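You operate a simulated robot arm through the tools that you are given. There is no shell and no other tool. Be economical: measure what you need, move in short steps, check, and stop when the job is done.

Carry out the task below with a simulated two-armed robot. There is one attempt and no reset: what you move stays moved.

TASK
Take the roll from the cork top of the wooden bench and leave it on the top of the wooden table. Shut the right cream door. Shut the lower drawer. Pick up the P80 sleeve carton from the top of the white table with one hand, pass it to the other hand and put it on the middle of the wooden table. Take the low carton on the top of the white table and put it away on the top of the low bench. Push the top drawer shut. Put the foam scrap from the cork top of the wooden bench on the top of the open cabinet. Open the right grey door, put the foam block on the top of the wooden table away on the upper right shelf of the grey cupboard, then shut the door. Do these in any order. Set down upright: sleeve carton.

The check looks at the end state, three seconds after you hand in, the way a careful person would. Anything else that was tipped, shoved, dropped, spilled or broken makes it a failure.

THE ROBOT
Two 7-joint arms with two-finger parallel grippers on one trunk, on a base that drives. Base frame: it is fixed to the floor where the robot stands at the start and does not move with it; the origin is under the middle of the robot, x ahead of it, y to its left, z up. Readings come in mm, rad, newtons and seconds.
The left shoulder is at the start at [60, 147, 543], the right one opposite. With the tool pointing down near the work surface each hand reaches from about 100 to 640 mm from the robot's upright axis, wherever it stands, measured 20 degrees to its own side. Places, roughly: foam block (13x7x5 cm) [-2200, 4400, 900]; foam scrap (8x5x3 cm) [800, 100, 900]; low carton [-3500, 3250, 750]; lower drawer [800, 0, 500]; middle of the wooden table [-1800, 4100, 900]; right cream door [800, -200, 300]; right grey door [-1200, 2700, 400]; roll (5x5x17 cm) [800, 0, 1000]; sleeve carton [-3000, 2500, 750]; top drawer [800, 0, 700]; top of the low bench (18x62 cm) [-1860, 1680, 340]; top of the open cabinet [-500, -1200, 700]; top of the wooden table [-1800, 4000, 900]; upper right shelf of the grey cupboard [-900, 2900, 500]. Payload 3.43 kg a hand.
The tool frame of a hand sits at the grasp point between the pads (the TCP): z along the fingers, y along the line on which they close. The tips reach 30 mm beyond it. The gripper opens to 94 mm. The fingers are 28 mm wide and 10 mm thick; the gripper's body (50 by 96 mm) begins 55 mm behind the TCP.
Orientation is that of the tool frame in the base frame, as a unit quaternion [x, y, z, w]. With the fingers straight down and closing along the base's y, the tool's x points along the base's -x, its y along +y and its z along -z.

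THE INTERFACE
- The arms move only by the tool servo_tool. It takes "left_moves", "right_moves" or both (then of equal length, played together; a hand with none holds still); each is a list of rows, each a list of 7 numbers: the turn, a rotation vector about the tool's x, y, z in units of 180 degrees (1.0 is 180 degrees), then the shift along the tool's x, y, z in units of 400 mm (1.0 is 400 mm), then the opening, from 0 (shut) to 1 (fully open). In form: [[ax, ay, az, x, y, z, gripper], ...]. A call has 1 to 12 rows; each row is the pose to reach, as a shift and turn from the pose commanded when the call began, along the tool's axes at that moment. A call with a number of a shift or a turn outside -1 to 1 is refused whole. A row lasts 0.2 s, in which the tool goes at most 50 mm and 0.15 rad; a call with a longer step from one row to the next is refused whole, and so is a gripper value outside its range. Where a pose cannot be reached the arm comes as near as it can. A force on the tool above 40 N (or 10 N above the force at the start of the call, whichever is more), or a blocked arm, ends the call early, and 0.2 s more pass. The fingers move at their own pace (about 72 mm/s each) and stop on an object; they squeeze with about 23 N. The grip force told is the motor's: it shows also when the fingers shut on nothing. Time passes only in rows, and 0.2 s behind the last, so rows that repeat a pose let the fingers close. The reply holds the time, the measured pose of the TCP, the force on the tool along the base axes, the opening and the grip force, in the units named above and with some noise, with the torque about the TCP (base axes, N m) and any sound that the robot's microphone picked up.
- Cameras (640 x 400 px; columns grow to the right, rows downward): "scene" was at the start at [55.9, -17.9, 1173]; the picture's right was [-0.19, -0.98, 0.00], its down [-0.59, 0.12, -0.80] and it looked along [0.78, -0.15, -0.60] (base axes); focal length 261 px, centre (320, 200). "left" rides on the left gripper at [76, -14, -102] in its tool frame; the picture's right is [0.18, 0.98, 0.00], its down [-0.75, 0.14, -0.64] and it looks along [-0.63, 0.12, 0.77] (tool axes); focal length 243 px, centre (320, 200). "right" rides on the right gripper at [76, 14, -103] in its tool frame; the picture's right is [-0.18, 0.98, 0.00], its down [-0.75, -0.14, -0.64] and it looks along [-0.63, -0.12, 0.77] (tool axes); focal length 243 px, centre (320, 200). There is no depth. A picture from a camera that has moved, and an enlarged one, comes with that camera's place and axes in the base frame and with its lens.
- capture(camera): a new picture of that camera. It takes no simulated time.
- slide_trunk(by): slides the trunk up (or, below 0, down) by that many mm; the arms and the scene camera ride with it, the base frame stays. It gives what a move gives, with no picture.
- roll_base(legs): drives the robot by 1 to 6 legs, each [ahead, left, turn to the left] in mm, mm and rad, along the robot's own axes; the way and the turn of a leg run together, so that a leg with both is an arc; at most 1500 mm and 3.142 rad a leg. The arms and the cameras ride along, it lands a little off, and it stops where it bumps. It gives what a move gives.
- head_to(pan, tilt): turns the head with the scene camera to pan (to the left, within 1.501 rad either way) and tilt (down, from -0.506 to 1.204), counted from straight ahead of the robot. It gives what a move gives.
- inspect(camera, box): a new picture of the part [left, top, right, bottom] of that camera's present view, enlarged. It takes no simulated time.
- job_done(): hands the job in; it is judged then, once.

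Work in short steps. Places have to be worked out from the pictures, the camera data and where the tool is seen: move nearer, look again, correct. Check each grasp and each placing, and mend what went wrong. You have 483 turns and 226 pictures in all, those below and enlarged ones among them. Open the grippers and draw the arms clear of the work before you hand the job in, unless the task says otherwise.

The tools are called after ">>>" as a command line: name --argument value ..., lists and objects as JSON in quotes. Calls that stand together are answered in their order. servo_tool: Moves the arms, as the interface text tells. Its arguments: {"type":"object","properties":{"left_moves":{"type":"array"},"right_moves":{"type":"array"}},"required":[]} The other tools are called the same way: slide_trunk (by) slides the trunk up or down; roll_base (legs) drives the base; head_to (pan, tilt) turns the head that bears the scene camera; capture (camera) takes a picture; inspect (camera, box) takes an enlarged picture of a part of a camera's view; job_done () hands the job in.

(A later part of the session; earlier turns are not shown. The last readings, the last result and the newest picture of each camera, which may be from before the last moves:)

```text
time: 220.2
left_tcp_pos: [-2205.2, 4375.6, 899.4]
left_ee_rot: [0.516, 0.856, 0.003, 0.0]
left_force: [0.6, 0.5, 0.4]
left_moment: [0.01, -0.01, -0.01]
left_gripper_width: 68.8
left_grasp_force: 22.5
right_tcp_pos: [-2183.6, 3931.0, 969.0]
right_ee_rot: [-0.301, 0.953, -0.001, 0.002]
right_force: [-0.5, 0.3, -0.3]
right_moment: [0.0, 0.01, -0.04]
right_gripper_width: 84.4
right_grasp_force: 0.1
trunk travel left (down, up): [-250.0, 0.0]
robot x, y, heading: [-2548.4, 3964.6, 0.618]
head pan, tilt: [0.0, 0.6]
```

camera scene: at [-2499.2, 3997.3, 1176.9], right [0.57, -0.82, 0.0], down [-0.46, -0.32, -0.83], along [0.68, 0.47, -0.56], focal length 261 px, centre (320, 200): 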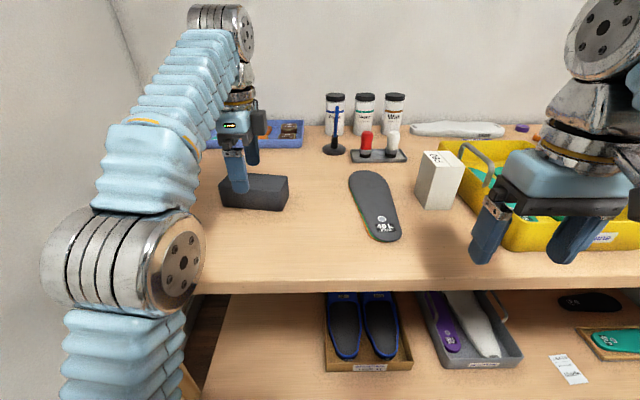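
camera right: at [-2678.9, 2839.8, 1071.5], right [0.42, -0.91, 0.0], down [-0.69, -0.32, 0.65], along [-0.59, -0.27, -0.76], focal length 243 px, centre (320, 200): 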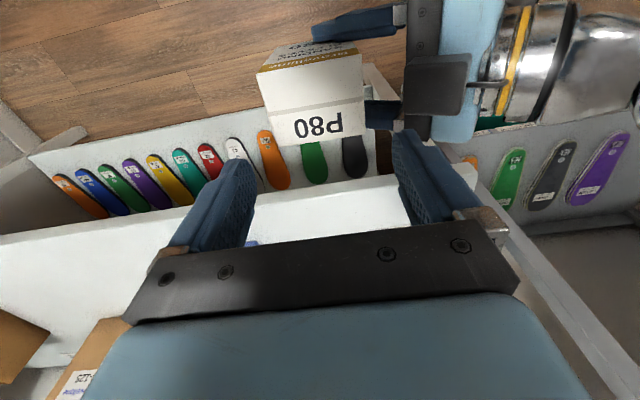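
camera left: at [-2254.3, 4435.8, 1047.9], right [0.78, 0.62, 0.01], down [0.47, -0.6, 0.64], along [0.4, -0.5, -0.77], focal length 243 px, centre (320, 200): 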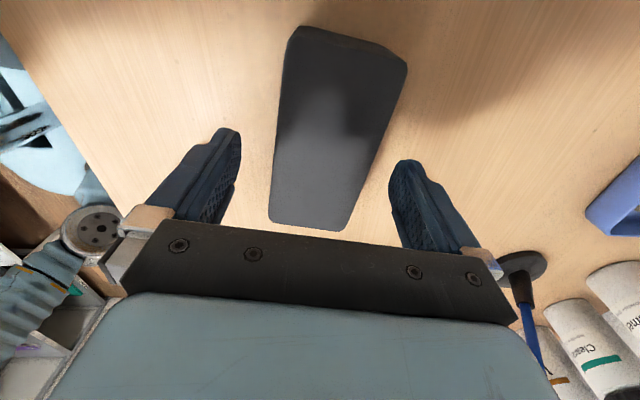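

Gripped (69 mm). I lift, draw back and turn it 90° so its long axis points ahead.

>>> servo_tool --left_moves '[[0, 0, 0, 0, 0, -0.07, 0.5], [0, 0, -0.045, 0, -0.03, -0.13, 0.5], [0, 0, -0.09, 0, -0.07, -0.14, 0.5], [0, 0, -0.135, 0, -0.11, -0.14, 0.5], [0, 0, -0.18, 0, -0.15, -0.14, 0.5], [0, 0, -0.226, 0, -0.19, -0.14, 0.5], [0, 0, -0.272, 0, -0.23, -0.14, 0.5], [0, 0, -0.317, 0, -0.27, -0.14, 0.5], [0, 0, -0.363, 0, -0.31, -0.14, 0.5], [0, 0, -0.409, 0, -0.32, -0.14, 0.5], [0, 0, -0.455, 0, -0.32, -0.14, 0.5], [0, 0, -0.5, 0, -0.32, -0.14, 0.5]]'

>>> capture --camera "scene"

```text
time: 222.8
left_tcp_pos: [-2318.5, 4315.3, 954.0]
left_ee_rot: [-0.242, 0.97, 0.002, 0.003]
left_force: [0.0, -0.6, -0.5]
left_moment: [0.0, 0.02, -0.02]
left_gripper_width: 68.9
left_grasp_force: 23.0
right_tcp_pos: [-2182.9, 3930.9, 969.6]
right_ee_rot: [-0.301, 0.954, -0.001, 0.002]
right_force: [0.0, 0.3, -0.5]
right_moment: [-0.03, 0.02, 0.0]
right_gripper_width: 84.7
right_grasp_force: 0.1
trunk travel left (down, up): [-250.0, 0.0]
robot x, y, heading: [-2547.1, 3968.1, 0.616]
head pan, tilt: [0.0, 0.6]
```

```text
116 pictures are left
camera scene: at [-2499.2, 3997.3, 1176.9], right [0.57, -0.82, 0.0], down [-0.46, -0.32, -0.82], along [0.68, 0.47, -0.57], focal length 261 px, centre (320, 200)
```

scene: 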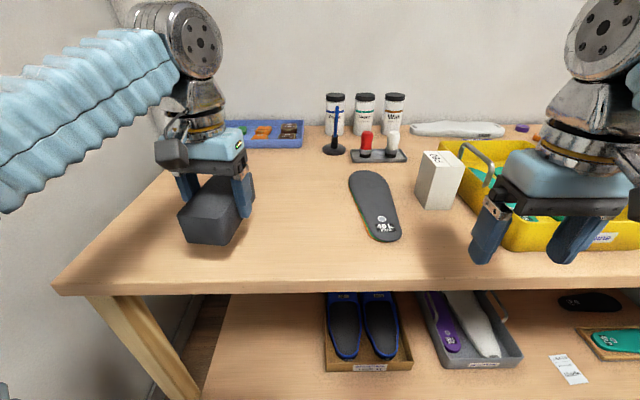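

I finish the turn and set it down here, lowering until contact.

>>> servo_tool --left_moves '[[0, 0, -0.02, 0, 0, 0.04, 0.5], [0, 0, -0.04, 0, 0, 0.08, 0.5], [0, 0, -0.043, 0, 0, 0.11, 0.5], [0, 0, -0.043, 0, 0, 0.125, 0.5], [0, 0, -0.043, 0, 0, 0.135, 0.5], [0, 0, -0.043, 0, 0, 0.14, 0.5]]'

>>> servo_tool --left_moves '[[0, 0, 0, 0, 0, 0, 0.75], [0, 0, 0, 0, 0, 0, 0.95], [0, 0, 0, 0, 0, 0, 0.95], [0, 0, 0, 0, 0, -0.05, 0.95], [0, 0, 0, 0, 0, -0.15, 0.95]]'

>>> capture --camera "left"

```text
time: 224.2
left_tcp_pos: [-2318.8, 4315.9, 899.6]
left_ee_rot: [-0.305, 0.952, 0.002, 0.004]
left_force: [2.2, 3.9, 14.9]
left_moment: [-0.14, 0.75, -0.13]
left_gripper_width: 68.8
left_grasp_force: 23.3
right_tcp_pos: [-2182.4, 3930.5, 968.5]
right_ee_rot: [-0.301, 0.954, -0.001, 0.003]
right_force: [0.6, -0.4, 0.2]
right_moment: [-0.01, 0.02, -0.01]
right_gripper_width: 84.7
right_grasp_force: 0.0
trunk travel left (down, up): [-250.0, 0.0]
robot x, y, heading: [-2547.1, 3963.2, 0.605]
head pan, tilt: [0.0, 0.6]
```

```text
time: 225.4
left_tcp_pos: [-2318.6, 4314.4, 958.1]
left_ee_rot: [-0.305, 0.952, 0.002, 0.003]
left_force: [-0.1, 1.8, 0.5]
left_moment: [-0.03, 0.02, -0.04]
left_gripper_width: 89.3
left_grasp_force: 0.1
right_tcp_pos: [-2183.9, 3931.4, 969.0]
right_ee_rot: [-0.301, 0.954, -0.001, 0.002]
right_force: [0.7, 0.5, -0.2]
right_moment: [-0.01, 0.01, -0.02]
right_gripper_width: 84.9
right_grasp_force: 0.1
trunk travel left (down, up): [-250.0, 0.0]
robot x, y, heading: [-2543.2, 3966.0, 0.613]
head pan, tilt: [0.0, 0.6]
```

```text
115 pictures are left
camera left: at [-2373.2, 4258.8, 1061.4], right [-0.72, 0.69, 0.0], down [0.53, 0.55, 0.65], along [0.45, 0.47, -0.76], focal length 243 px, centre (320, 200)
```

left: 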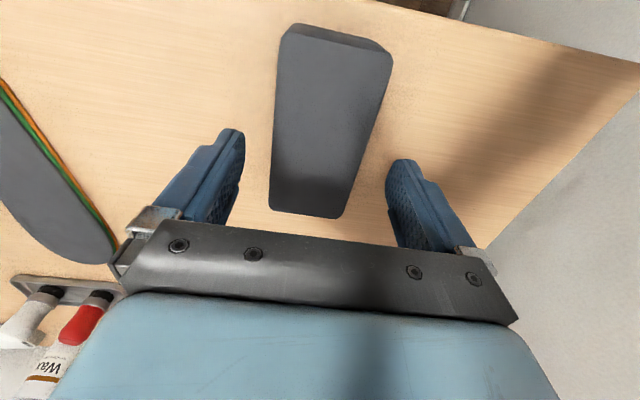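

The block now points ahead. I back the base 180 mm and tilt the left hand 60° for a front grip.

>>> roll_base --legs '[[-180, 0, 0]]'

>>> servo_tool --left_moves '[[0, -0.042, 0, -0.005, 0, 0.02, 1], [0, -0.084, 0, -0.01, 0, 0.04, 1], [0, -0.126, 0, -0.015, 0, 0.06, 1], [0, -0.168, 0, -0.02, 0, 0.08, 1], [0, -0.21, 0, -0.025, 0, 0.1, 1], [0, -0.252, 0, -0.03, 0, 0.12, 1], [0, -0.293, 0, -0.0375, 0, 0.14, 1], [0, -0.333, 0, -0.0375, 0, 0.1575, 1], [0, -0.333, 0, -0.0375, 0, 0.1575, 1]]'

>>> capture --camera "left"

>>> capture --camera "scene"

```text
time: 226.9
left_tcp_pos: [-2465.6, 4212.7, 959.1]
left_ee_rot: [-0.305, 0.952, 0.002, 0.003]
left_force: [0.3, 1.0, 0.1]
left_moment: [-0.02, 0.02, 0.01]
left_gripper_width: 89.0
left_grasp_force: 0.0
right_tcp_pos: [-2330.1, 3828.5, 968.8]
right_ee_rot: [-0.302, 0.953, -0.002, 0.002]
right_force: [0.2, 0.5, 0.3]
right_moment: [-0.03, 0.05, 0.01]
right_gripper_width: 84.5
right_grasp_force: 0.0
trunk travel left (down, up): [-250.0, 0.0]
robot x, y, heading: [-2693.2, 3861.9, 0.608]
head pan, tilt: [0.0, 0.6]
```

```text
time: 228.9
left_tcp_pos: [-2453.0, 4221.5, 895.9]
left_ee_rot: [-0.264, 0.823, 0.154, 0.478]
left_force: [-0.4, -0.3, -0.2]
left_moment: [0.01, 0.01, 0.02]
left_gripper_width: 94.2
left_grasp_force: 0.1
right_tcp_pos: [-2330.9, 3828.0, 968.3]
right_ee_rot: [-0.302, 0.953, -0.001, 0.003]
right_force: [0.7, 0.3, 0.3]
right_moment: [0.0, 0.06, 0.03]
right_gripper_width: 84.6
right_grasp_force: 0.1
trunk travel left (down, up): [-250.0, 0.0]
robot x, y, heading: [-2691.7, 3860.4, 0.613]
head pan, tilt: [0.0, 0.6]
```

```text
114 pictures are left
camera left: at [-2548.4, 4135.9, 880.8], right [-0.65, 0.75, -0.16], down [-0.23, 0.01, 0.97], along [0.73, 0.67, 0.17], focal length 243 px, centre (320, 200)
```

left: 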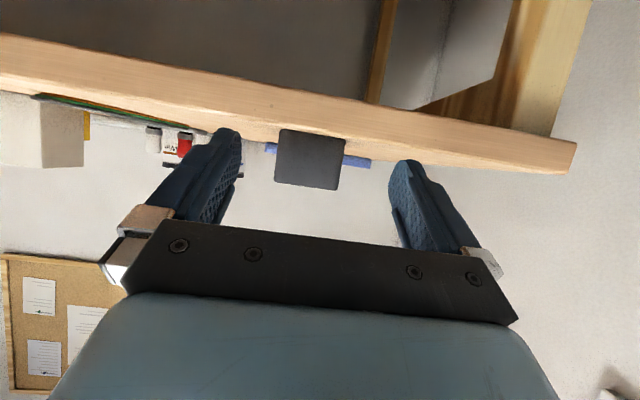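

```text
113 pictures are left
camera scene: at [-2646.1, 3894.2, 1176.9], right [0.58, -0.82, 0.0], down [-0.46, -0.33, -0.83], along [0.67, 0.47, -0.56], focal length 261 px, centre (320, 200)
```

scene: 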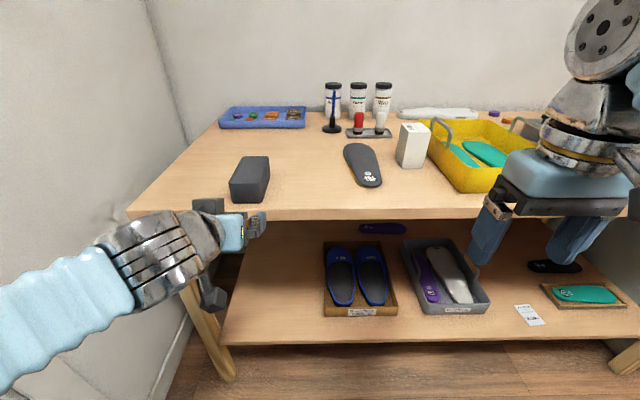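

Aligned with the block. I advance 130 mm and close on its near end.

>>> servo_tool --left_moves '[[0, 0, 0, -0.035, 0, 0.065, 1], [0, 0, 0, -0.07, 0, 0.13, 1], [0, 0, 0, -0.11, 0, 0.2, 1], [0, 0, 0, -0.154, 0, 0.2865, 1], [0, 0, 0, -0.154, 0, 0.2865, 1], [0, 0, 0, -0.154, 0, 0.2865, 0.7], [0, 0, 0, -0.154, 0, 0.2865, 0.5], [0, 0, 0, -0.154, 0, 0.2865, 0.5], [0, 0, 0, -0.154, 0, 0.2865, 0.5]]'

>>> capture --camera "left"

```text
time: 230.9
left_tcp_pos: [-2348.2, 4296.2, 892.0]
left_ee_rot: [-0.264, 0.823, 0.154, 0.478]
left_force: [0.1, -0.2, 0.0]
left_moment: [-0.02, 0.01, 0.0]
left_gripper_width: 68.8
left_grasp_force: 22.8
right_tcp_pos: [-2330.2, 3828.1, 968.6]
right_ee_rot: [-0.303, 0.953, -0.002, 0.002]
right_force: [-0.7, -0.1, 0.7]
right_moment: [0.01, -0.03, -0.03]
right_gripper_width: 84.7
right_grasp_force: 0.1
trunk travel left (down, up): [-250.0, 0.0]
robot x, y, heading: [-2693.6, 3861.9, 0.615]
head pan, tilt: [0.0, 0.6]
```

```text
112 pictures are left
camera left: at [-2442.8, 4211.5, 876.9], right [-0.65, 0.75, -0.16], down [-0.23, 0.01, 0.97], along [0.73, 0.67, 0.17], focal length 243 px, centre (320, 200)
```

left: 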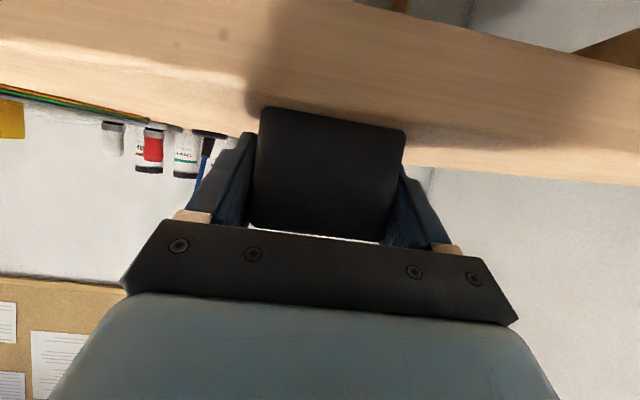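

Gripped. I lift 60 mm and draw back.

>>> servo_tool --left_moves '[[0, 0, 0, -0.04, 0, -0.023, 0.5], [0, 0, 0, -0.09, 0, -0.052, 0.5], [0, 0, 0, -0.13, 0, -0.075, 0.5], [0, 0, 0, -0.08, 0, -0.16, 0.5], [0, 0, 0, -0.03, 0, -0.25, 0.5], [0, 0, 0, 0.02, 0, -0.33, 0.5], [0, 0, 0, 0.02, 0, -0.33, 0.5]]'

>>> capture --camera "scene"

```text
time: 232.5
left_tcp_pos: [-2444.8, 4226.8, 949.8]
left_ee_rot: [-0.264, 0.824, 0.154, 0.478]
left_force: [-0.6, -0.6, 1.0]
left_moment: [0.0, 0.03, 0.01]
left_gripper_width: 68.9
left_grasp_force: 22.6
right_tcp_pos: [-2331.0, 3828.3, 968.7]
right_ee_rot: [-0.302, 0.953, -0.001, 0.002]
right_force: [-0.2, 0.1, 0.4]
right_moment: [0.0, 0.0, -0.02]
right_gripper_width: 84.4
right_grasp_force: 0.1
trunk travel left (down, up): [-250.0, 0.0]
robot x, y, heading: [-2694.5, 3862.4, 0.61]
head pan, tilt: [0.0, 0.6]
```

```text
111 pictures are left
camera scene: at [-2646.1, 3894.2, 1176.9], right [0.58, -0.82, 0.0], down [-0.46, -0.33, -0.83], along [0.67, 0.47, -0.56], focal length 261 px, centre (320, 200)
```

scene: 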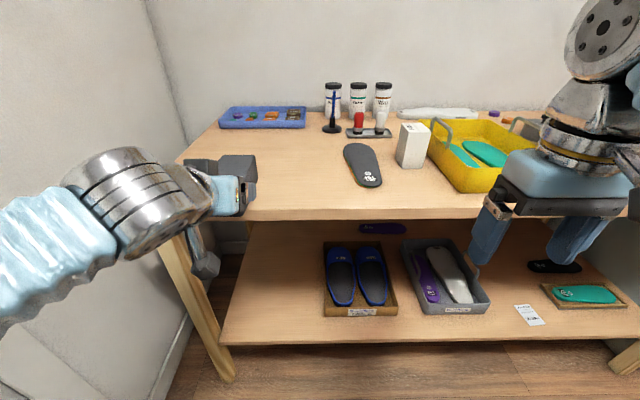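

I back off and strafe right along the aisle to the grey cupboard.

>>> roll_base --legs '[[-160, 0, 0.01], [0, -1200, 0], [0, -400, 0]]'

>>> head_to --pan -0.1 --tilt 0.65

>>> capture --camera "scene"

```text
time: 241.6
left_tcp_pos: [-1651.9, 2845.0, 950.8]
left_ee_rot: [-0.269, 0.822, 0.157, 0.477]
left_force: [-0.2, 0.6, -0.5]
left_moment: [0.01, 0.06, 0.01]
left_gripper_width: 68.8
left_grasp_force: 22.9
right_tcp_pos: [-1534.3, 2447.0, 968.5]
right_ee_rot: [-0.306, 0.952, -0.001, 0.003]
right_force: [0.3, 0.5, 0.0]
right_moment: [0.0, -0.02, 0.01]
right_gripper_width: 84.6
right_grasp_force: 0.0
trunk travel left (down, up): [-250.0, 0.0]
robot x, y, heading: [-1895.0, 2475.2, 0.622]
head pan, tilt: [0.0, 0.6]
```

```text
time: 242.3
left_tcp_pos: [-1652.2, 2845.3, 950.8]
left_ee_rot: [-0.268, 0.822, 0.156, 0.477]
left_force: [0.5, 0.9, -0.8]
left_moment: [-0.03, 0.01, -0.01]
left_gripper_width: 68.7
left_grasp_force: 23.0
right_tcp_pos: [-1534.4, 2448.2, 968.8]
right_ee_rot: [-0.306, 0.952, -0.002, 0.002]
right_force: [0.2, -0.2, -0.4]
right_moment: [0.0, 0.0, 0.02]
right_gripper_width: 84.3
right_grasp_force: 0.1
trunk travel left (down, up): [-250.0, 0.0]
robot x, y, heading: [-1897.9, 2479.8, 0.618]
head pan, tilt: [-0.099, 0.649]
```

```text
110 pictures are left
camera scene: at [-1846.9, 2502.4, 1172.6], right [0.5, -0.87, 0.0], down [-0.52, -0.3, -0.8], along [0.69, 0.4, -0.6], focal length 261 px, centre (320, 200)
```

scene: 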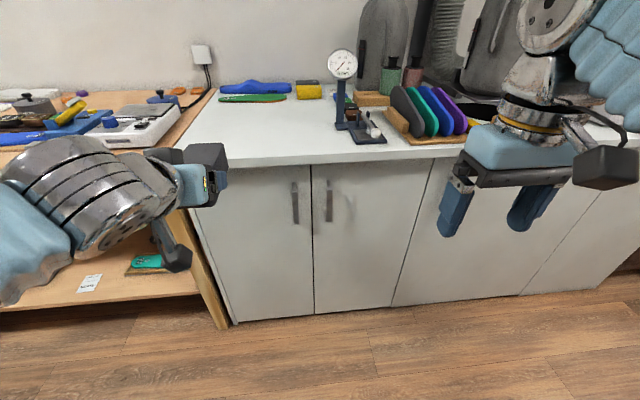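

The grey cupboard's right door has a vertical bar handle (z≈630–780) near its left edge, hinge on the right. I draw the left hand back, tilt the right hand forward and move nearer.

>>> servo_tool --left_moves '[[0, 0, 0, 0.012, 0, -0.02, 0.5], [0, 0, 0, 0.024, 0, -0.04, 0.5], [0, 0, 0, 0.036, 0, -0.06, 0.5], [0, 0, 0, 0.048, 0, -0.08, 0.5], [0, 0, 0, 0.06, 0, -0.1, 0.5], [0, 0, 0, 0.07, 0, -0.12, 0.5], [0, 0, 0, 0.08, 0, -0.135, 0.5], [0, 0, 0, 0.08, 0, -0.135, 0.5]]' --right_moves '[[0, -0.042, 0, -0.03, 0.02, 0.08, 1], [0, -0.084, 0, -0.06, 0.04, 0.17, 1], [0, -0.126, 0, -0.09, 0.06, 0.26, 1], [0, -0.168, 0, -0.12, 0.08, 0.35, 1], [0, -0.21, 0, -0.15, 0.1, 0.44, 1], [0, -0.252, 0, -0.18, 0.12, 0.53, 1], [0, -0.293, 0, -0.2, 0.14, 0.6, 1], [0, -0.333, 0, -0.22, 0.16, 0.66, 1]]'

>>> roll_base --legs '[[100, 50, 0]]'

>>> capture --camera "right"

>>> capture --camera "scene"

```text
time: 244.1
left_tcp_pos: [-1703.4, 2807.9, 949.9]
left_ee_rot: [-0.267, 0.822, 0.157, 0.477]
left_force: [0.0, -0.4, -0.4]
left_moment: [-0.04, 0.02, 0.0]
left_gripper_width: 68.9
left_grasp_force: 22.8
right_tcp_pos: [-1456.7, 2599.5, 762.3]
right_ee_rot: [-0.266, 0.823, 0.153, 0.477]
right_force: [-0.2, 0.8, -0.7]
right_moment: [0.02, -0.02, 0.02]
right_gripper_width: 94.2
right_grasp_force: 0.0
right hand out of reach, approached as far as the arm can: row 6, 7, 8
trunk travel left (down, up): [-250.0, 0.0]
robot x, y, heading: [-1894.1, 2478.5, 0.619]
head pan, tilt: [-0.099, 0.649]
```

```text
time: 245.3
left_tcp_pos: [-1651.6, 2907.1, 950.5]
left_ee_rot: [-0.268, 0.822, 0.157, 0.477]
left_force: [0.3, -0.1, -0.9]
left_moment: [0.03, 0.0, -0.02]
left_gripper_width: 69.0
left_grasp_force: 22.5
right_tcp_pos: [-1403.1, 2699.5, 762.4]
right_ee_rot: [-0.266, 0.824, 0.153, 0.477]
right_force: [0.4, 0.1, 0.6]
right_moment: [0.04, -0.03, 0.01]
right_gripper_width: 94.2
right_grasp_force: 0.0
trunk travel left (down, up): [-250.0, 0.0]
robot x, y, heading: [-1849.4, 2578.9, 0.624]
head pan, tilt: [-0.099, 0.649]
```

```text
109 pictures are left
camera right: at [-1514.4, 2636.6, 747.4], right [-0.5, 0.85, 0.16], down [-0.07, -0.22, 0.97], along [0.86, 0.48, 0.16], focal length 243 px, centre (320, 200)
```

right: 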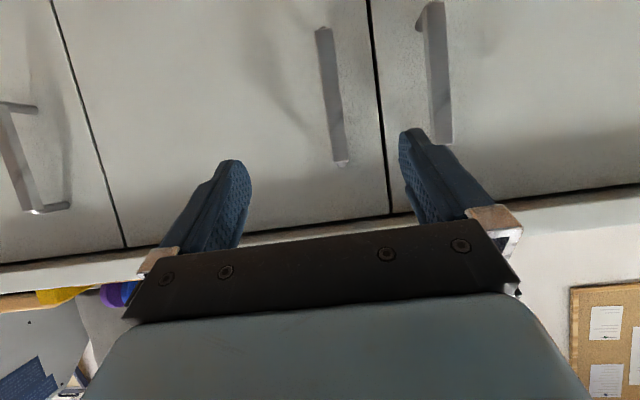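

```text
108 pictures are left
camera scene: at [-1794.5, 2601.7, 1172.6], right [0.5, -0.87, 0.0], down [-0.52, -0.3, -0.8], along [0.69, 0.4, -0.6], focal length 261 px, centre (320, 200)
```

scene: 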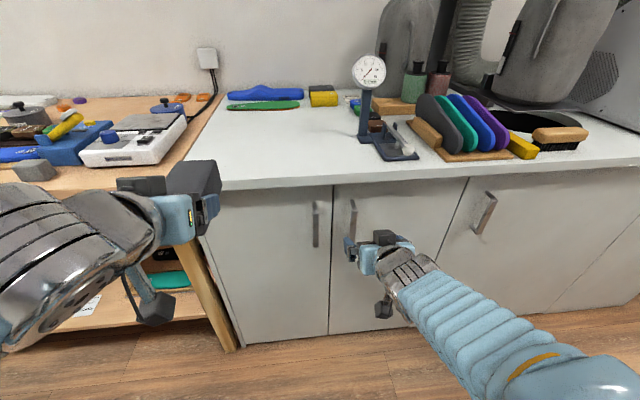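

The bar is at about (-1305, 2787), z 627–754. I bring the open right hand in front of it at z≈700.

>>> servo_tool --right_moves '[[0, 0, 0, 0.025, 0.01, 0.075, 1], [0, 0, 0, 0.04, 0.02, 0.15, 1], [0, 0, 0, 0.049, 0.03, 0.225, 1], [0, 0, 0, 0.049, 0.03, 0.225, 1]]'

>>> capture --camera "right"

```text
time: 246.3
left_tcp_pos: [-1651.5, 2907.1, 949.7]
left_ee_rot: [-0.268, 0.822, 0.156, 0.477]
left_force: [-0.3, 0.0, -0.5]
left_moment: [-0.02, 0.02, 0.04]
left_gripper_width: 68.5
left_grasp_force: 22.7
right_tcp_pos: [-1353.1, 2748.2, 698.9]
right_ee_rot: [-0.266, 0.824, 0.152, 0.476]
right_force: [-0.1, -0.8, 0.0]
right_moment: [0.02, -0.01, 0.0]
right_gripper_width: 94.0
right_grasp_force: 0.0
trunk travel left (down, up): [-250.0, 0.0]
robot x, y, heading: [-1842.1, 2577.1, 0.621]
head pan, tilt: [-0.099, 0.649]
```

```text
107 pictures are left
camera right: at [-1464.7, 2686.8, 684.8], right [-0.5, 0.85, 0.16], down [-0.07, -0.22, 0.97], along [0.86, 0.48, 0.16], focal length 243 px, centre (320, 200)
```

right: 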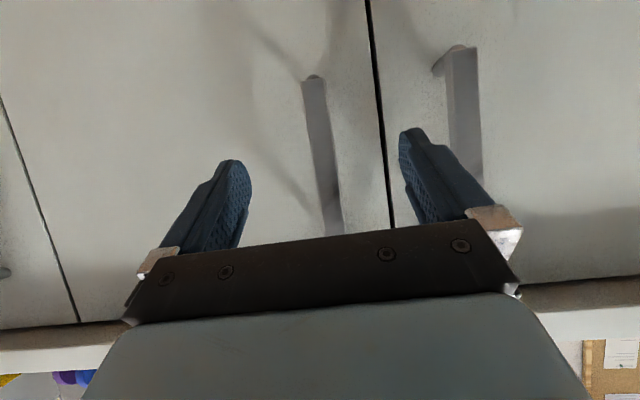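

The bar is between the fingers. I advance 50 mm and close on it.

>>> servo_tool --right_moves '[[0, 0, 0, -0.02, 0, 0.036, 1], [0, 0, 0, -0.042, 0, 0.072, 1], [0, 0, 0, -0.0625, 0, 0.108, 1], [0, 0, 0, -0.0625, 0, 0.108, 0.6], [0, 0, 0, -0.0625, 0, 0.108, 0.2], [0, 0, 0, -0.0625, 0, 0.108, 0], [0, 0, 0, -0.0625, 0, 0.108, 0], [0, 0, 0, -0.0625, 0, 0.108, 0]]'

>>> capture --camera "right"

```text
time: 248.1
left_tcp_pos: [-1649.5, 2906.4, 950.6]
left_ee_rot: [-0.268, 0.822, 0.157, 0.478]
left_force: [0.1, 0.4, -0.9]
left_moment: [-0.05, 0.06, -0.05]
left_gripper_width: 68.7
left_grasp_force: 23.2
right_tcp_pos: [-1314.1, 2778.8, 699.2]
right_ee_rot: [-0.267, 0.824, 0.152, 0.476]
right_force: [-0.3, -0.1, -1.2]
right_moment: [-0.04, 0.03, -0.01]
right_gripper_width: 15.0
right_grasp_force: 45.1
trunk travel left (down, up): [-250.0, 0.0]
robot x, y, heading: [-1846.8, 2573.5, 0.624]
head pan, tilt: [-0.099, 0.649]
```

```text
106 pictures are left
camera right: at [-1424.8, 2715.8, 685.4], right [-0.5, 0.85, 0.16], down [-0.07, -0.22, 0.97], along [0.86, 0.48, 0.16], focal length 243 px, centre (320, 200)
```

right: 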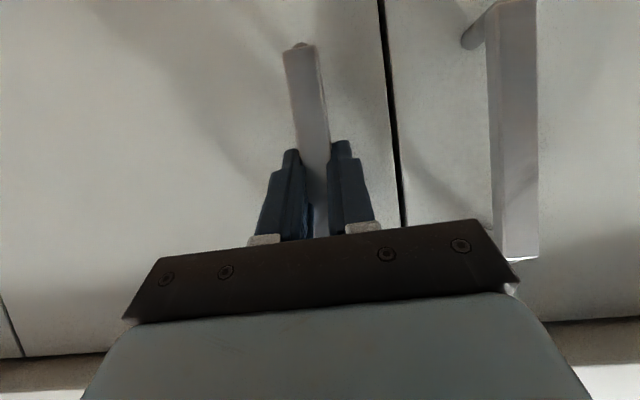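

The bar is gripped (15 mm). I pull the door open along its arc, turning the hand with it, to about 30°.

>>> servo_tool --right_moves '[[-0.0241, 0, -0.0139, 0.0319, -0.012, -0.0552, 0], [-0.0481, 0, -0.0278, 0.0633, -0.029, -0.1095, 0], [-0.0722, 0, -0.0417, 0.0938, -0.0525, -0.1624, 0], [-0.0962, 0, -0.0556, 0.123, -0.08, -0.213, 0], [-0.1203, 0, -0.0694, 0.151, -0.1135, -0.2613, 0], [-0.1443, 0, -0.0833, 0.1774, -0.151, -0.3072, 0]]'

>>> capture --camera "scene"

```text
time: 249.2
left_tcp_pos: [-1650.7, 2907.6, 949.4]
left_ee_rot: [-0.268, 0.822, 0.157, 0.477]
left_force: [0.0, 0.3, -1.8]
left_moment: [0.01, 0.03, 0.0]
left_gripper_width: 68.7
left_grasp_force: 22.9
right_tcp_pos: [-1375.0, 2695.6, 700.3]
right_ee_rot: [-0.418, 0.763, 0.238, 0.433]
right_force: [-1.2, 0.7, -11.5]
right_moment: [0.76, -0.63, -0.08]
right_gripper_width: 11.7
right_grasp_force: 44.8
right hand out of reach, approached as far as the arm can: row 4, 5
trunk travel left (down, up): [-250.0, 0.0]
robot x, y, heading: [-1847.6, 2573.8, 0.624]
head pan, tilt: [-0.099, 0.649]
stopped in row 5 (right hand): the force on the tool passed its limit at 47 N (the readings are from after the stop); the commanded pose is now the measured one
```

```text
105 pictures are left
camera scene: at [-1794.1, 2602.2, 1172.7], right [0.5, -0.87, 0.0], down [-0.52, -0.3, -0.8], along [0.69, 0.4, -0.61], focal length 261 px, centre (320, 200)
```

scene: 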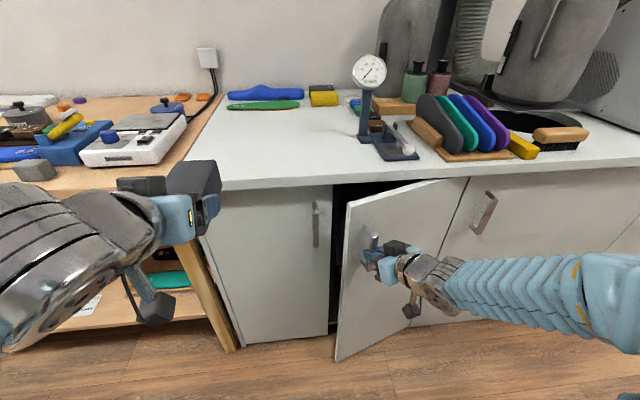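

The door is about 20° open. I release the bar and back the hand away, then will hook behind the door's free edge.

>>> servo_tool --right_moves '[[0, 0, 0, 0, 0, 0, 0.4], [0, 0, 0, 0, 0, 0, 0.9], [0, 0, 0, 0, 0, 0, 0.9], [0, 0, 0, 0.04, 0, -0.07, 0.9], [0, 0, 0, 0.08, 0, -0.14, 0.9], [0, 0, 0, 0.125, 0, -0.2165, 0.9], [0, 0, 0, 0.125, 0, -0.2165, 0.9]]'

>>> capture --camera "scene"

```text
time: 250.8
left_tcp_pos: [-1652.3, 2907.3, 949.8]
left_ee_rot: [-0.267, 0.823, 0.156, 0.477]
left_force: [0.9, 0.1, -1.3]
left_moment: [-0.02, 0.01, 0.0]
left_gripper_width: 68.5
left_grasp_force: 23.4
right_tcp_pos: [-1372.1, 2620.4, 740.1]
right_ee_rot: [-0.419, 0.761, 0.239, 0.433]
right_force: [0.3, 0.8, 0.2]
right_moment: [0.02, 0.0, 0.02]
right_gripper_width: 84.4
right_grasp_force: 0.0
right hand out of reach, approached as far as the arm can: row 4, 5, 6, 7
trunk travel left (down, up): [-250.0, 0.0]
robot x, y, heading: [-1846.8, 2574.9, 0.625]
head pan, tilt: [-0.099, 0.649]
```

```text
104 pictures are left
camera scene: at [-1794.6, 2602.0, 1172.6], right [0.5, -0.87, 0.0], down [-0.52, -0.3, -0.8], along [0.69, 0.4, -0.6], focal length 261 px, centre (320, 200)
```

scene: 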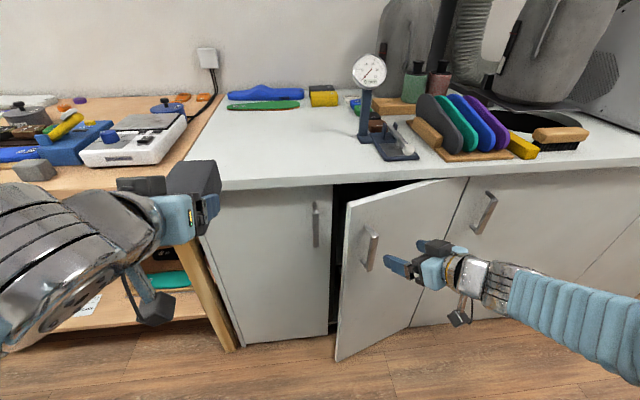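

Clear of the handle. I move the closed right hand to the left of the door's free edge.

>>> servo_tool --right_moves '[[0.02, 0, 0.012, 0, 0.08, 0, 0], [0.04, 0, 0.024, 0, 0.16, 0, 0], [0.06, 0, 0.036, 0, 0.24, 0, 0], [0.08, 0, 0.048, 0, 0.32, 0, 0], [0.104, 0, 0.06, 0, 0.405, 0, 0], [0.104, 0, 0.06, 0, 0.405, 0, 0]]'

>>> capture --camera "scene"

>>> capture --camera "right"

```text
time: 252.2
left_tcp_pos: [-1651.6, 2907.3, 950.6]
left_ee_rot: [-0.268, 0.822, 0.157, 0.477]
left_force: [-0.3, -0.8, 0.3]
left_moment: [0.01, -0.01, -0.02]
left_gripper_width: 68.7
left_grasp_force: 22.9
right_tcp_pos: [-1504.0, 2737.9, 767.7]
right_ee_rot: [-0.269, 0.826, 0.151, 0.471]
right_force: [0.6, -0.1, -0.4]
right_moment: [0.0, 0.0, -0.02]
right_gripper_width: 0.0
right_grasp_force: 23.6
right hand out of reach, approached as far as the arm can: row 1, 2, 3, 4, 5, 6
trunk travel left (down, up): [-250.0, 0.0]
robot x, y, heading: [-1847.0, 2579.2, 0.623]
head pan, tilt: [-0.099, 0.649]
```

```text
103 pictures are left
camera scene: at [-1794.7, 2602.1, 1172.6], right [0.5, -0.87, 0.0], down [-0.52, -0.3, -0.8], along [0.69, 0.4, -0.6], focal length 261 px, centre (320, 200)
```

scene: 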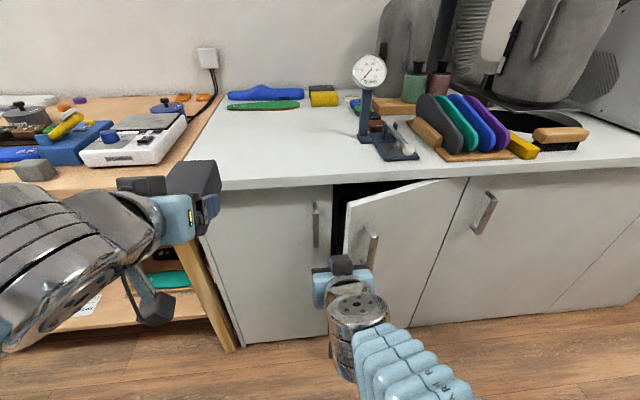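

```text
102 pictures are left
camera right: at [-1615.3, 2675.4, 755.2], right [-0.5, 0.85, 0.15], down [-0.06, -0.21, 0.98], along [0.86, 0.48, 0.15], focal length 243 px, centre (320, 200)
```

right: 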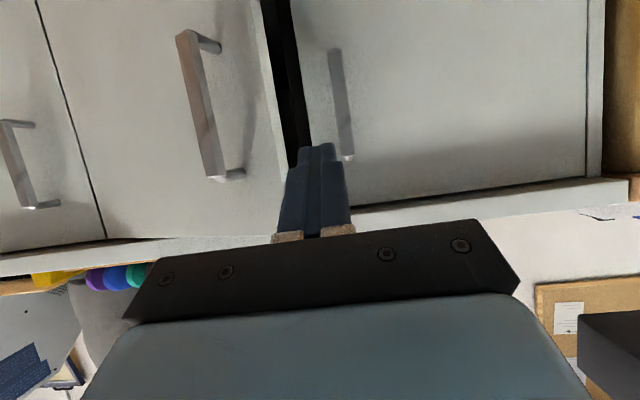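

Hooking would need an awkward pose. Better: the base was too close. I back up 150 mm and grip the bar again with the hand matching the door's angle.

>>> roll_base --legs '[[-150, 0, 0]]'

>>> servo_tool --right_moves '[[-0.016, 0, -0.0093, -0.002, -0.06, 0.06, 0.5], [-0.032, 0, -0.0185, -0.004, -0.12, 0.12, 1], [-0.048, 0, -0.0278, -0.006, -0.18, 0.18, 1], [-0.064, 0, -0.037, -0.008, -0.24, 0.24, 1], [-0.08, 0, -0.0463, -0.009, -0.3, 0.3, 1], [-0.096, 0, -0.0556, -0.0105, -0.3575, 0.358, 1], [-0.096, 0, -0.0556, -0.0105, -0.3575, 0.358, 1]]'

>>> capture --camera "right"

```text
time: 253.6
left_tcp_pos: [-1773.5, 2820.8, 951.0]
left_ee_rot: [-0.267, 0.822, 0.156, 0.477]
left_force: [0.3, -0.5, -1.6]
left_moment: [-0.02, 0.0, -0.01]
left_gripper_width: 68.4
left_grasp_force: 23.1
right_tcp_pos: [-1624.6, 2650.4, 768.0]
right_ee_rot: [-0.269, 0.826, 0.151, 0.471]
right_force: [0.1, -0.7, -0.7]
right_moment: [-0.02, 0.01, -0.01]
right_gripper_width: 0.0
right_grasp_force: 22.9
trunk travel left (down, up): [-250.0, 0.0]
robot x, y, heading: [-1967.5, 2485.8, 0.624]
head pan, tilt: [-0.099, 0.649]
```

```text
time: 254.3
left_tcp_pos: [-1772.6, 2819.1, 950.3]
left_ee_rot: [-0.268, 0.822, 0.157, 0.477]
left_force: [-0.6, 1.0, -0.8]
left_moment: [0.02, 0.03, 0.04]
left_gripper_width: 68.6
left_grasp_force: 22.9
right_tcp_pos: [-1619.2, 2688.2, 777.5]
right_ee_rot: [-0.408, 0.745, 0.265, 0.456]
right_force: [0.5, 0.6, 0.1]
right_moment: [-0.02, 0.0, 0.02]
right_gripper_width: 94.0
right_grasp_force: 0.1
right hand out of reach, approached as far as the arm can: row 1, 2, 3
trunk travel left (down, up): [-250.0, 0.0]
robot x, y, heading: [-1969.6, 2487.0, 0.624]
head pan, tilt: [-0.099, 0.649]
stopped in row 3 (right hand): the arm was blocked; the commanded pose is now the measured one
```

```text
101 pictures are left
camera right: at [-1697.8, 2590.1, 755.7], right [-0.79, 0.58, 0.19], down [0.01, -0.29, 0.96], along [0.61, 0.76, 0.22], focal length 243 px, centre (320, 200)
```

right: 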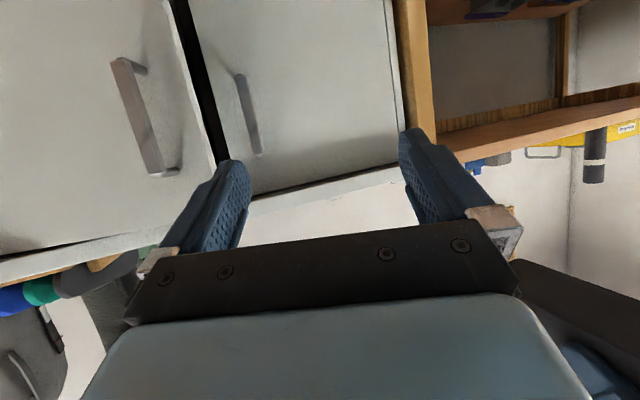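

The orientation is right but it got blocked near the body; from here I move right, then forward and down toward the bar.

>>> servo_tool --right_moves '[[0, 0, 0, 0.01, -0.1, 0.02, 1], [0, 0, 0, 0.03, -0.2, 0.05, 1], [0, 0, 0, 0.06, -0.3, 0.08, 1], [0, 0, 0, 0.1, -0.39, 0.11, 1], [0, 0, 0, 0.136, -0.4825, 0.148, 1], [0, 0, 0, 0.136, -0.4825, 0.148, 1]]'

>>> capture --camera "right"

```text
time: 255.7
left_tcp_pos: [-1772.4, 2818.8, 949.1]
left_ee_rot: [-0.268, 0.822, 0.156, 0.477]
left_force: [0.4, 0.7, -0.4]
left_moment: [-0.02, -0.01, 0.03]
left_gripper_width: 68.8
left_grasp_force: 23.2
right_tcp_pos: [-1439.2, 2611.3, 698.1]
right_ee_rot: [-0.409, 0.746, 0.264, 0.455]
right_force: [-0.6, -0.1, 0.0]
right_moment: [0.0, 0.01, 0.0]
right_gripper_width: 94.2
right_grasp_force: 0.2
trunk travel left (down, up): [-250.0, 0.0]
robot x, y, heading: [-1964.5, 2487.8, 0.624]
head pan, tilt: [-0.099, 0.649]
```

```text
100 pictures are left
camera right: at [-1517.9, 2512.7, 676.7], right [-0.79, 0.59, 0.19], down [0.01, -0.29, 0.96], along [0.61, 0.76, 0.22], focal length 243 px, centre (320, 200)
```

right: 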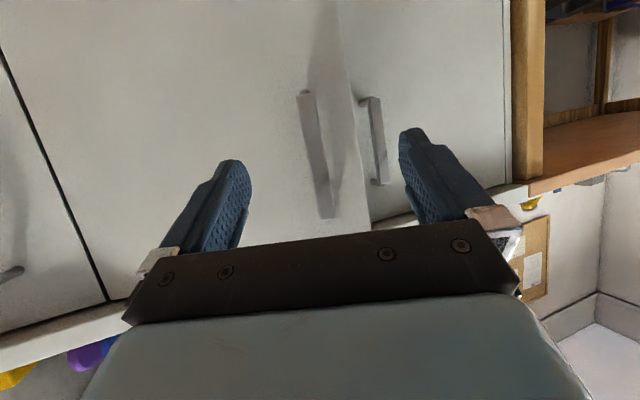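

The bar is centred between the fingers. I advance 104 mm and grip it.

>>> servo_tool --right_moves '[[0, 0, 0, -0.03, -0.01, 0.06, 1], [0, 0, 0, -0.06, -0.018, 0.12, 1], [0, 0, 0, -0.09, -0.018, 0.18, 1], [0, 0, 0, -0.1154, -0.018, 0.233, 1], [0, 0, 0, -0.1154, -0.018, 0.233, 0.6], [0, 0, 0, -0.1154, -0.018, 0.233, 0.2], [0, 0, 0, -0.1154, -0.018, 0.233, 0], [0, 0, 0, -0.1154, -0.018, 0.233, 0]]'

```text
time: 257.5
left_tcp_pos: [-1771.5, 2818.3, 950.2]
left_ee_rot: [-0.267, 0.822, 0.157, 0.477]
left_force: [0.3, 0.9, -0.6]
left_moment: [-0.01, 0.07, -0.03]
left_gripper_width: 69.0
left_grasp_force: 22.9
right_tcp_pos: [-1374.8, 2693.6, 698.2]
right_ee_rot: [-0.406, 0.747, 0.262, 0.457]
right_force: [27.4, -15.7, 2.5]
right_moment: [-1.36, -1.13, -0.55]
right_gripper_width: 12.2
right_grasp_force: 45.3
trunk travel left (down, up): [-250.0, 0.0]
robot x, y, heading: [-1968.5, 2487.6, 0.621]
head pan, tilt: [-0.099, 0.649]
```

Gripped again. I pull on along the arc toward 60°.

>>> servo_tool --right_moves '[[-0.0249, 0, -0.0123, 0.0281, -0.0108, -0.0567, 0], [-0.0498, 0, -0.0247, 0.0559, -0.0268, -0.1129, 0], [-0.0747, 0, -0.037, 0.083, -0.0478, -0.1676, 0], [-0.0996, 0, -0.0493, 0.1092, -0.0743, -0.2204, 0], [-0.1244, 0, -0.0617, 0.1342, -0.1058, -0.2708, 0], [-0.1493, 0, -0.074, 0.158, -0.142, -0.3188, 0], [-0.1742, 0, -0.0863, 0.18, -0.1828, -0.3633, 0], [-0.1991, 0, -0.0987, 0.2006, -0.2275, -0.4048, 0]]'

>>> capture --camera "scene"

```text
time: 259.3
left_tcp_pos: [-1773.1, 2819.9, 949.9]
left_ee_rot: [-0.269, 0.821, 0.157, 0.478]
left_force: [-0.2, -0.2, -0.7]
left_moment: [-0.05, 0.04, 0.0]
left_gripper_width: 68.7
left_grasp_force: 23.0
right_tcp_pos: [-1399.7, 2495.8, 697.7]
right_ee_rot: [0.638, -0.555, -0.41, -0.342]
right_force: [-17.5, -2.9, 9.7]
right_moment: [0.28, -1.17, 0.23]
right_gripper_width: 11.9
right_grasp_force: 44.9
trunk travel left (down, up): [-250.0, 0.0]
robot x, y, heading: [-1963.9, 2491.1, 0.625]
head pan, tilt: [-0.099, 0.649]
```

```text
99 pictures are left
camera scene: at [-1918.5, 2514.3, 1172.7], right [0.5, -0.87, 0.0], down [-0.52, -0.3, -0.8], along [0.69, 0.4, -0.6], focal length 261 px, centre (320, 200)
```

scene: 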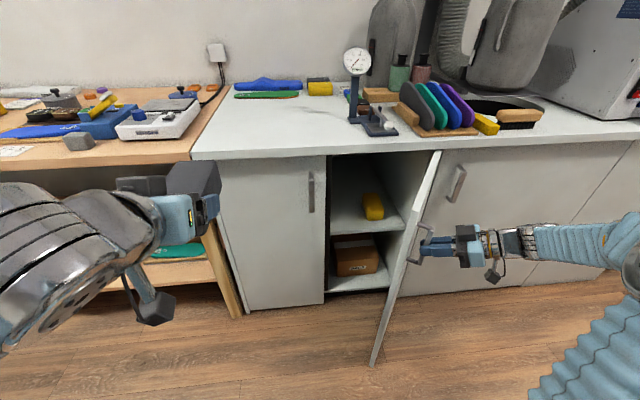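

The door is open about 60°, showing the shelves. I swing it on to about 87°.

>>> servo_tool --right_moves '[[-0.0251, 0, -0.0119, 0.0276, -0.0085, -0.058, 0], [-0.0502, 0, -0.0239, 0.055, -0.0223, -0.1156, 0], [-0.0753, 0, -0.0358, 0.0816, -0.0415, -0.1714, 0], [-0.1003, 0, -0.0478, 0.1075, -0.0663, -0.2258, 0], [-0.1254, 0, -0.0597, 0.1322, -0.0963, -0.2777, 0]]'

>>> capture --camera "scene"

```text
time: 259.8
left_tcp_pos: [-1774.3, 2818.6, 950.4]
left_ee_rot: [-0.268, 0.822, 0.156, 0.478]
left_force: [-0.5, -0.6, -0.6]
left_moment: [-0.02, 0.03, 0.0]
left_gripper_width: 68.9
left_grasp_force: 22.6
right_tcp_pos: [-1396.1, 2473.3, 697.3]
right_ee_rot: [0.66, -0.528, -0.425, -0.324]
right_force: [-12.1, -2.5, 6.7]
right_moment: [0.15, -1.28, 0.29]
right_gripper_width: 12.0
right_grasp_force: 45.0
trunk travel left (down, up): [-250.0, 0.0]
robot x, y, heading: [-1967.0, 2485.0, 0.624]
head pan, tilt: [-0.099, 0.649]
stopped in row 2 (right hand): the force on the tool passed its limit at 43 N (the readings are from after the stop); the commanded pose is now the measured one
```

```text
98 pictures are left
camera scene: at [-1918.3, 2514.4, 1172.6], right [0.5, -0.87, 0.0], down [-0.52, -0.3, -0.8], along [0.69, 0.4, -0.6], focal length 261 px, centre (320, 200)
```

scene: 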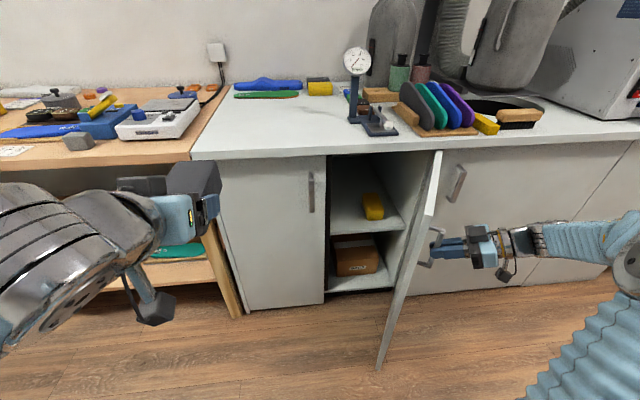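

I continue a bit more.

>>> servo_tool --right_moves '[[-0.0251, 0, -0.0119, 0.0276, -0.012, -0.058, 0], [-0.0502, 0, -0.0239, 0.055, -0.03, -0.1156, 0], [-0.0753, 0, -0.0358, 0.0816, -0.05, -0.1714, 0], [-0.1003, 0, -0.0478, 0.1075, -0.075, -0.2258, 0]]'

>>> capture --camera "scene"

```text
time: 260.2
left_tcp_pos: [-1774.2, 2819.1, 950.3]
left_ee_rot: [-0.267, 0.822, 0.156, 0.479]
left_force: [0.1, -0.1, -0.9]
left_moment: [-0.04, 0.01, -0.02]
left_gripper_width: 68.7
left_grasp_force: 22.6
right_tcp_pos: [-1387.0, 2447.9, 696.3]
right_ee_rot: [0.682, -0.498, -0.441, -0.304]
right_force: [-13.8, -4.0, 9.2]
right_moment: [0.26, -1.23, 0.21]
right_gripper_width: 12.0
right_grasp_force: 45.2
trunk travel left (down, up): [-250.0, 0.0]
robot x, y, heading: [-1967.3, 2487.9, 0.626]
head pan, tilt: [-0.099, 0.649]
stopped in row 2 (right hand): the force on the tool passed its limit at 47 N (the readings are from after the stop); the commanded pose is now the measured one
```

```text
97 pictures are left
camera scene: at [-1918.8, 2514.2, 1172.7], right [0.5, -0.87, 0.0], down [-0.52, -0.3, -0.8], along [0.69, 0.4, -0.6], focal length 261 px, centre (320, 200)
```

scene: 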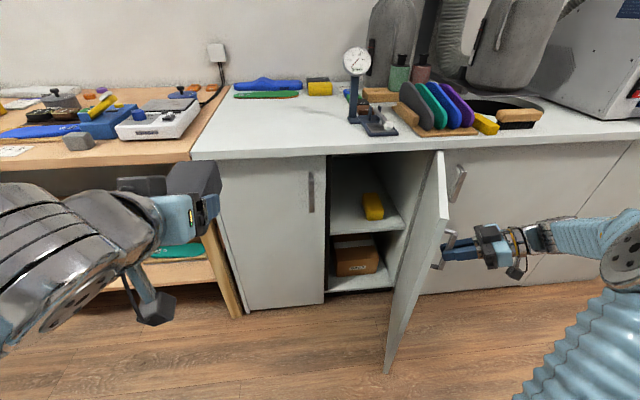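

It moves a few degrees per call; the pull shows the radius is slightly larger. I adjust the path and continue.

>>> servo_tool --right_moves '[[-0.0251, 0, -0.0119, 0.0296, 0.0095, -0.062, 0], [-0.0502, 0, -0.0239, 0.0584, 0.0145, -0.1226, 0], [-0.0753, 0, -0.0358, 0.086, 0.0098, -0.1806, 0]]'

>>> capture --camera "scene"

```text
time: 260.7
left_tcp_pos: [-1772.1, 2818.6, 949.2]
left_ee_rot: [-0.268, 0.822, 0.157, 0.477]
left_force: [0.5, 0.8, -1.1]
left_moment: [0.01, 0.02, -0.01]
left_gripper_width: 68.7
left_grasp_force: 23.3
right_tcp_pos: [-1373.1, 2414.5, 695.2]
right_ee_rot: [0.711, -0.457, -0.453, -0.285]
right_force: [4.7, 1.5, -2.7]
right_moment: [0.87, -1.15, -0.2]
right_gripper_width: 11.5
right_grasp_force: 44.7
trunk travel left (down, up): [-250.0, 0.0]
robot x, y, heading: [-1966.0, 2490.3, 0.621]
head pan, tilt: [-0.099, 0.649]
stopped in row 2 (right hand): the force on the tool passed its limit at 46 N (the readings are from after the stop); the commanded pose is now the measured one
```

```text
96 pictures are left
camera scene: at [-1916.0, 2514.6, 1172.2], right [0.5, -0.87, 0.0], down [-0.52, -0.3, -0.8], along [0.69, 0.4, -0.6], focal length 261 px, centre (320, 200)
```

scene: 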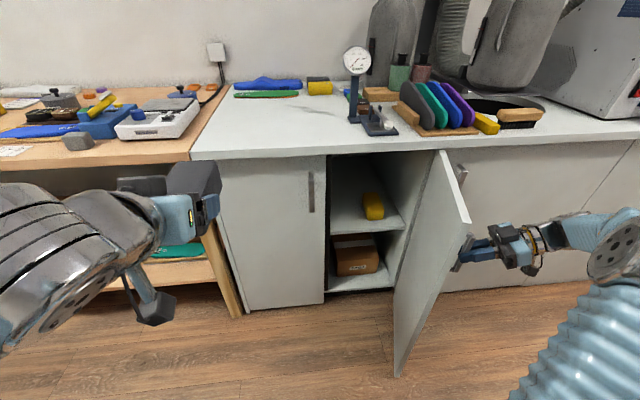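

The door is open about 85°. I release and back the right hand away.

>>> servo_tool --right_moves '[[0, 0, 0, 0, 0, 0, 0.4], [0, 0, 0, 0, 0, 0, 0.9], [0, 0, 0, 0, 0, 0, 0.9], [0, 0, 0, 0.03, 0, -0.06, 0.9], [0, 0, 0, 0.06, 0, -0.13, 0.9], [0, 0, 0, 0.1, 0, -0.2, 0.9], [0, 0, 0, 0.1, 0, -0.2, 0.9]]'

>>> head_to --pan -0.1 --tilt 0.8

>>> capture --camera "scene"

```text
time: 262.3
left_tcp_pos: [-1772.4, 2819.6, 949.8]
left_ee_rot: [-0.269, 0.822, 0.158, 0.477]
left_force: [-0.2, -0.6, -0.1]
left_moment: [-0.02, 0.02, 0.01]
left_gripper_width: 68.8
left_grasp_force: 23.4
right_tcp_pos: [-1336.6, 2332.0, 695.0]
right_ee_rot: [0.71, -0.456, -0.455, -0.285]
right_force: [-0.4, 0.5, 1.0]
right_moment: [-0.04, 0.0, 0.04]
right_gripper_width: 84.5
right_grasp_force: 0.1
trunk travel left (down, up): [-250.0, 0.0]
robot x, y, heading: [-1968.8, 2487.2, 0.624]
head pan, tilt: [-0.099, 0.649]
```

```text
time: 263.0
left_tcp_pos: [-1772.2, 2819.4, 950.9]
left_ee_rot: [-0.267, 0.822, 0.156, 0.478]
left_force: [0.2, 0.2, -0.7]
left_moment: [0.01, 0.04, -0.03]
left_gripper_width: 68.9
left_grasp_force: 22.6
right_tcp_pos: [-1338.2, 2333.0, 694.8]
right_ee_rot: [0.71, -0.457, -0.454, -0.284]
right_force: [-0.1, -0.8, 1.5]
right_moment: [0.01, -0.02, -0.01]
right_gripper_width: 84.7
right_grasp_force: 0.0
trunk travel left (down, up): [-250.0, 0.0]
robot x, y, heading: [-1968.4, 2486.1, 0.624]
head pan, tilt: [-0.099, 0.799]
```

```text
95 pictures are left
camera scene: at [-1921.7, 2511.4, 1160.0], right [0.5, -0.87, 0.0], down [-0.62, -0.36, -0.7], along [0.6, 0.35, -0.72], focal length 261 px, centre (320, 200)
```

scene: 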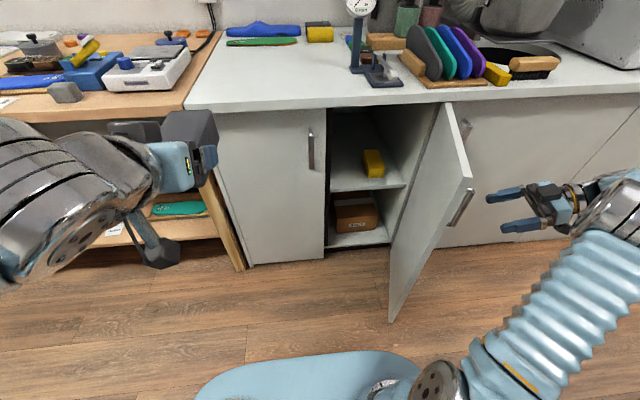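

Shelf is at z≈475 with free room left of the yellow item. I first bring the right arm back to its own side, clear of the open door: back and up, then untwist.

>>> servo_tool --right_moves '[[0, 0, 0, 0, 0.08, 0, 0.9], [0, 0, 0, 0, 0.16, 0, 0.9], [0, 0, 0, -0.06, 0.24, -0.03, 0.5], [0, 0, 0, -0.12, 0.3, -0.06, 0.2], [0, 0, 0, -0.18, 0.325, -0.085, 0], [0, 0, 0, -0.226, 0.325, -0.1075, 0]]'

>>> servo_tool --right_moves '[[0.0204, 0.0248, 0.0323, -0.049, 0.035, 0.052, 0], [0.0407, 0.0496, 0.0645, -0.098, 0.07, 0.104, 0], [0.0611, 0.0745, 0.0968, -0.147, 0.104, 0.155, 0], [0.0814, 0.0993, 0.129, -0.196, 0.139, 0.207, 0], [0.1018, 0.1241, 0.1613, -0.245, 0.174, 0.259, 0], [0.1222, 0.1489, 0.1936, -0.294, 0.209, 0.311, 0], [0.1425, 0.1737, 0.2258, -0.342, 0.244, 0.363, 0], [0.1629, 0.1985, 0.2581, -0.391, 0.278, 0.415, 0], [0.1832, 0.2234, 0.2903, -0.44, 0.313, 0.467, 0], [0.2036, 0.2482, 0.3226, -0.489, 0.348, 0.518, 0], [0.2239, 0.273, 0.3548, -0.538, 0.383, 0.57, 0], [0.2443, 0.2978, 0.3871, -0.587, 0.4175, 0.622, 0]]'

>>> capture --camera "scene"

```text
time: 264.4
left_tcp_pos: [-1773.0, 2820.6, 951.0]
left_ee_rot: [-0.268, 0.822, 0.158, 0.478]
left_force: [-0.2, -0.3, -0.5]
left_moment: [-0.01, 0.01, 0.01]
left_gripper_width: 68.8
left_grasp_force: 22.9
right_tcp_pos: [-1452.6, 2277.7, 796.0]
right_ee_rot: [0.71, -0.458, -0.453, -0.284]
right_force: [0.1, 0.2, 0.7]
right_moment: [-0.04, 0.0, 0.0]
right_gripper_width: 0.1
right_grasp_force: 22.6
trunk travel left (down, up): [-250.0, 0.0]
robot x, y, heading: [-1968.1, 2493.3, 0.628]
head pan, tilt: [-0.099, 0.799]
```

```text
time: 266.6
left_tcp_pos: [-1773.0, 2818.9, 950.1]
left_ee_rot: [-0.267, 0.823, 0.157, 0.477]
left_force: [0.7, -0.5, -0.9]
left_moment: [0.01, 0.01, -0.01]
left_gripper_width: 68.7
left_grasp_force: 22.7
right_tcp_pos: [-1663.9, 2449.4, 874.4]
right_ee_rot: [-0.46, 0.866, 0.195, 0.013]
right_force: [-0.4, -0.5, 0.9]
right_moment: [-0.01, -0.01, -0.03]
right_gripper_width: 0.1
right_grasp_force: 22.6
trunk travel left (down, up): [-250.0, 0.0]
robot x, y, heading: [-1965.4, 2485.7, 0.621]
head pan, tilt: [-0.099, 0.799]
stopped in row 10 (right hand): the arm was blocked; the commanded pose is now the measured one
```

```text
94 pictures are left
camera scene: at [-1921.9, 2511.2, 1160.0], right [0.5, -0.87, 0.0], down [-0.62, -0.36, -0.7], along [0.6, 0.35, -0.72], focal length 261 px, centre (320, 200)
```

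scene: 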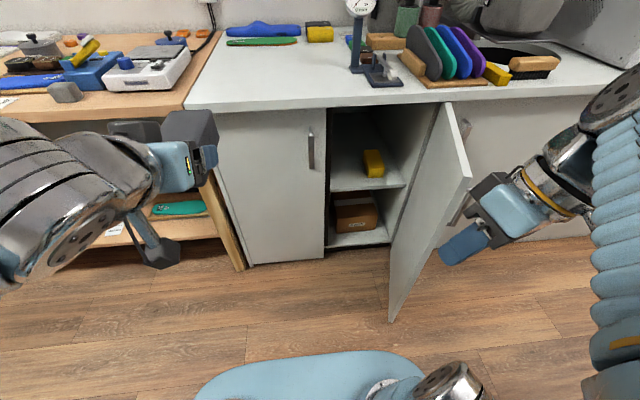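

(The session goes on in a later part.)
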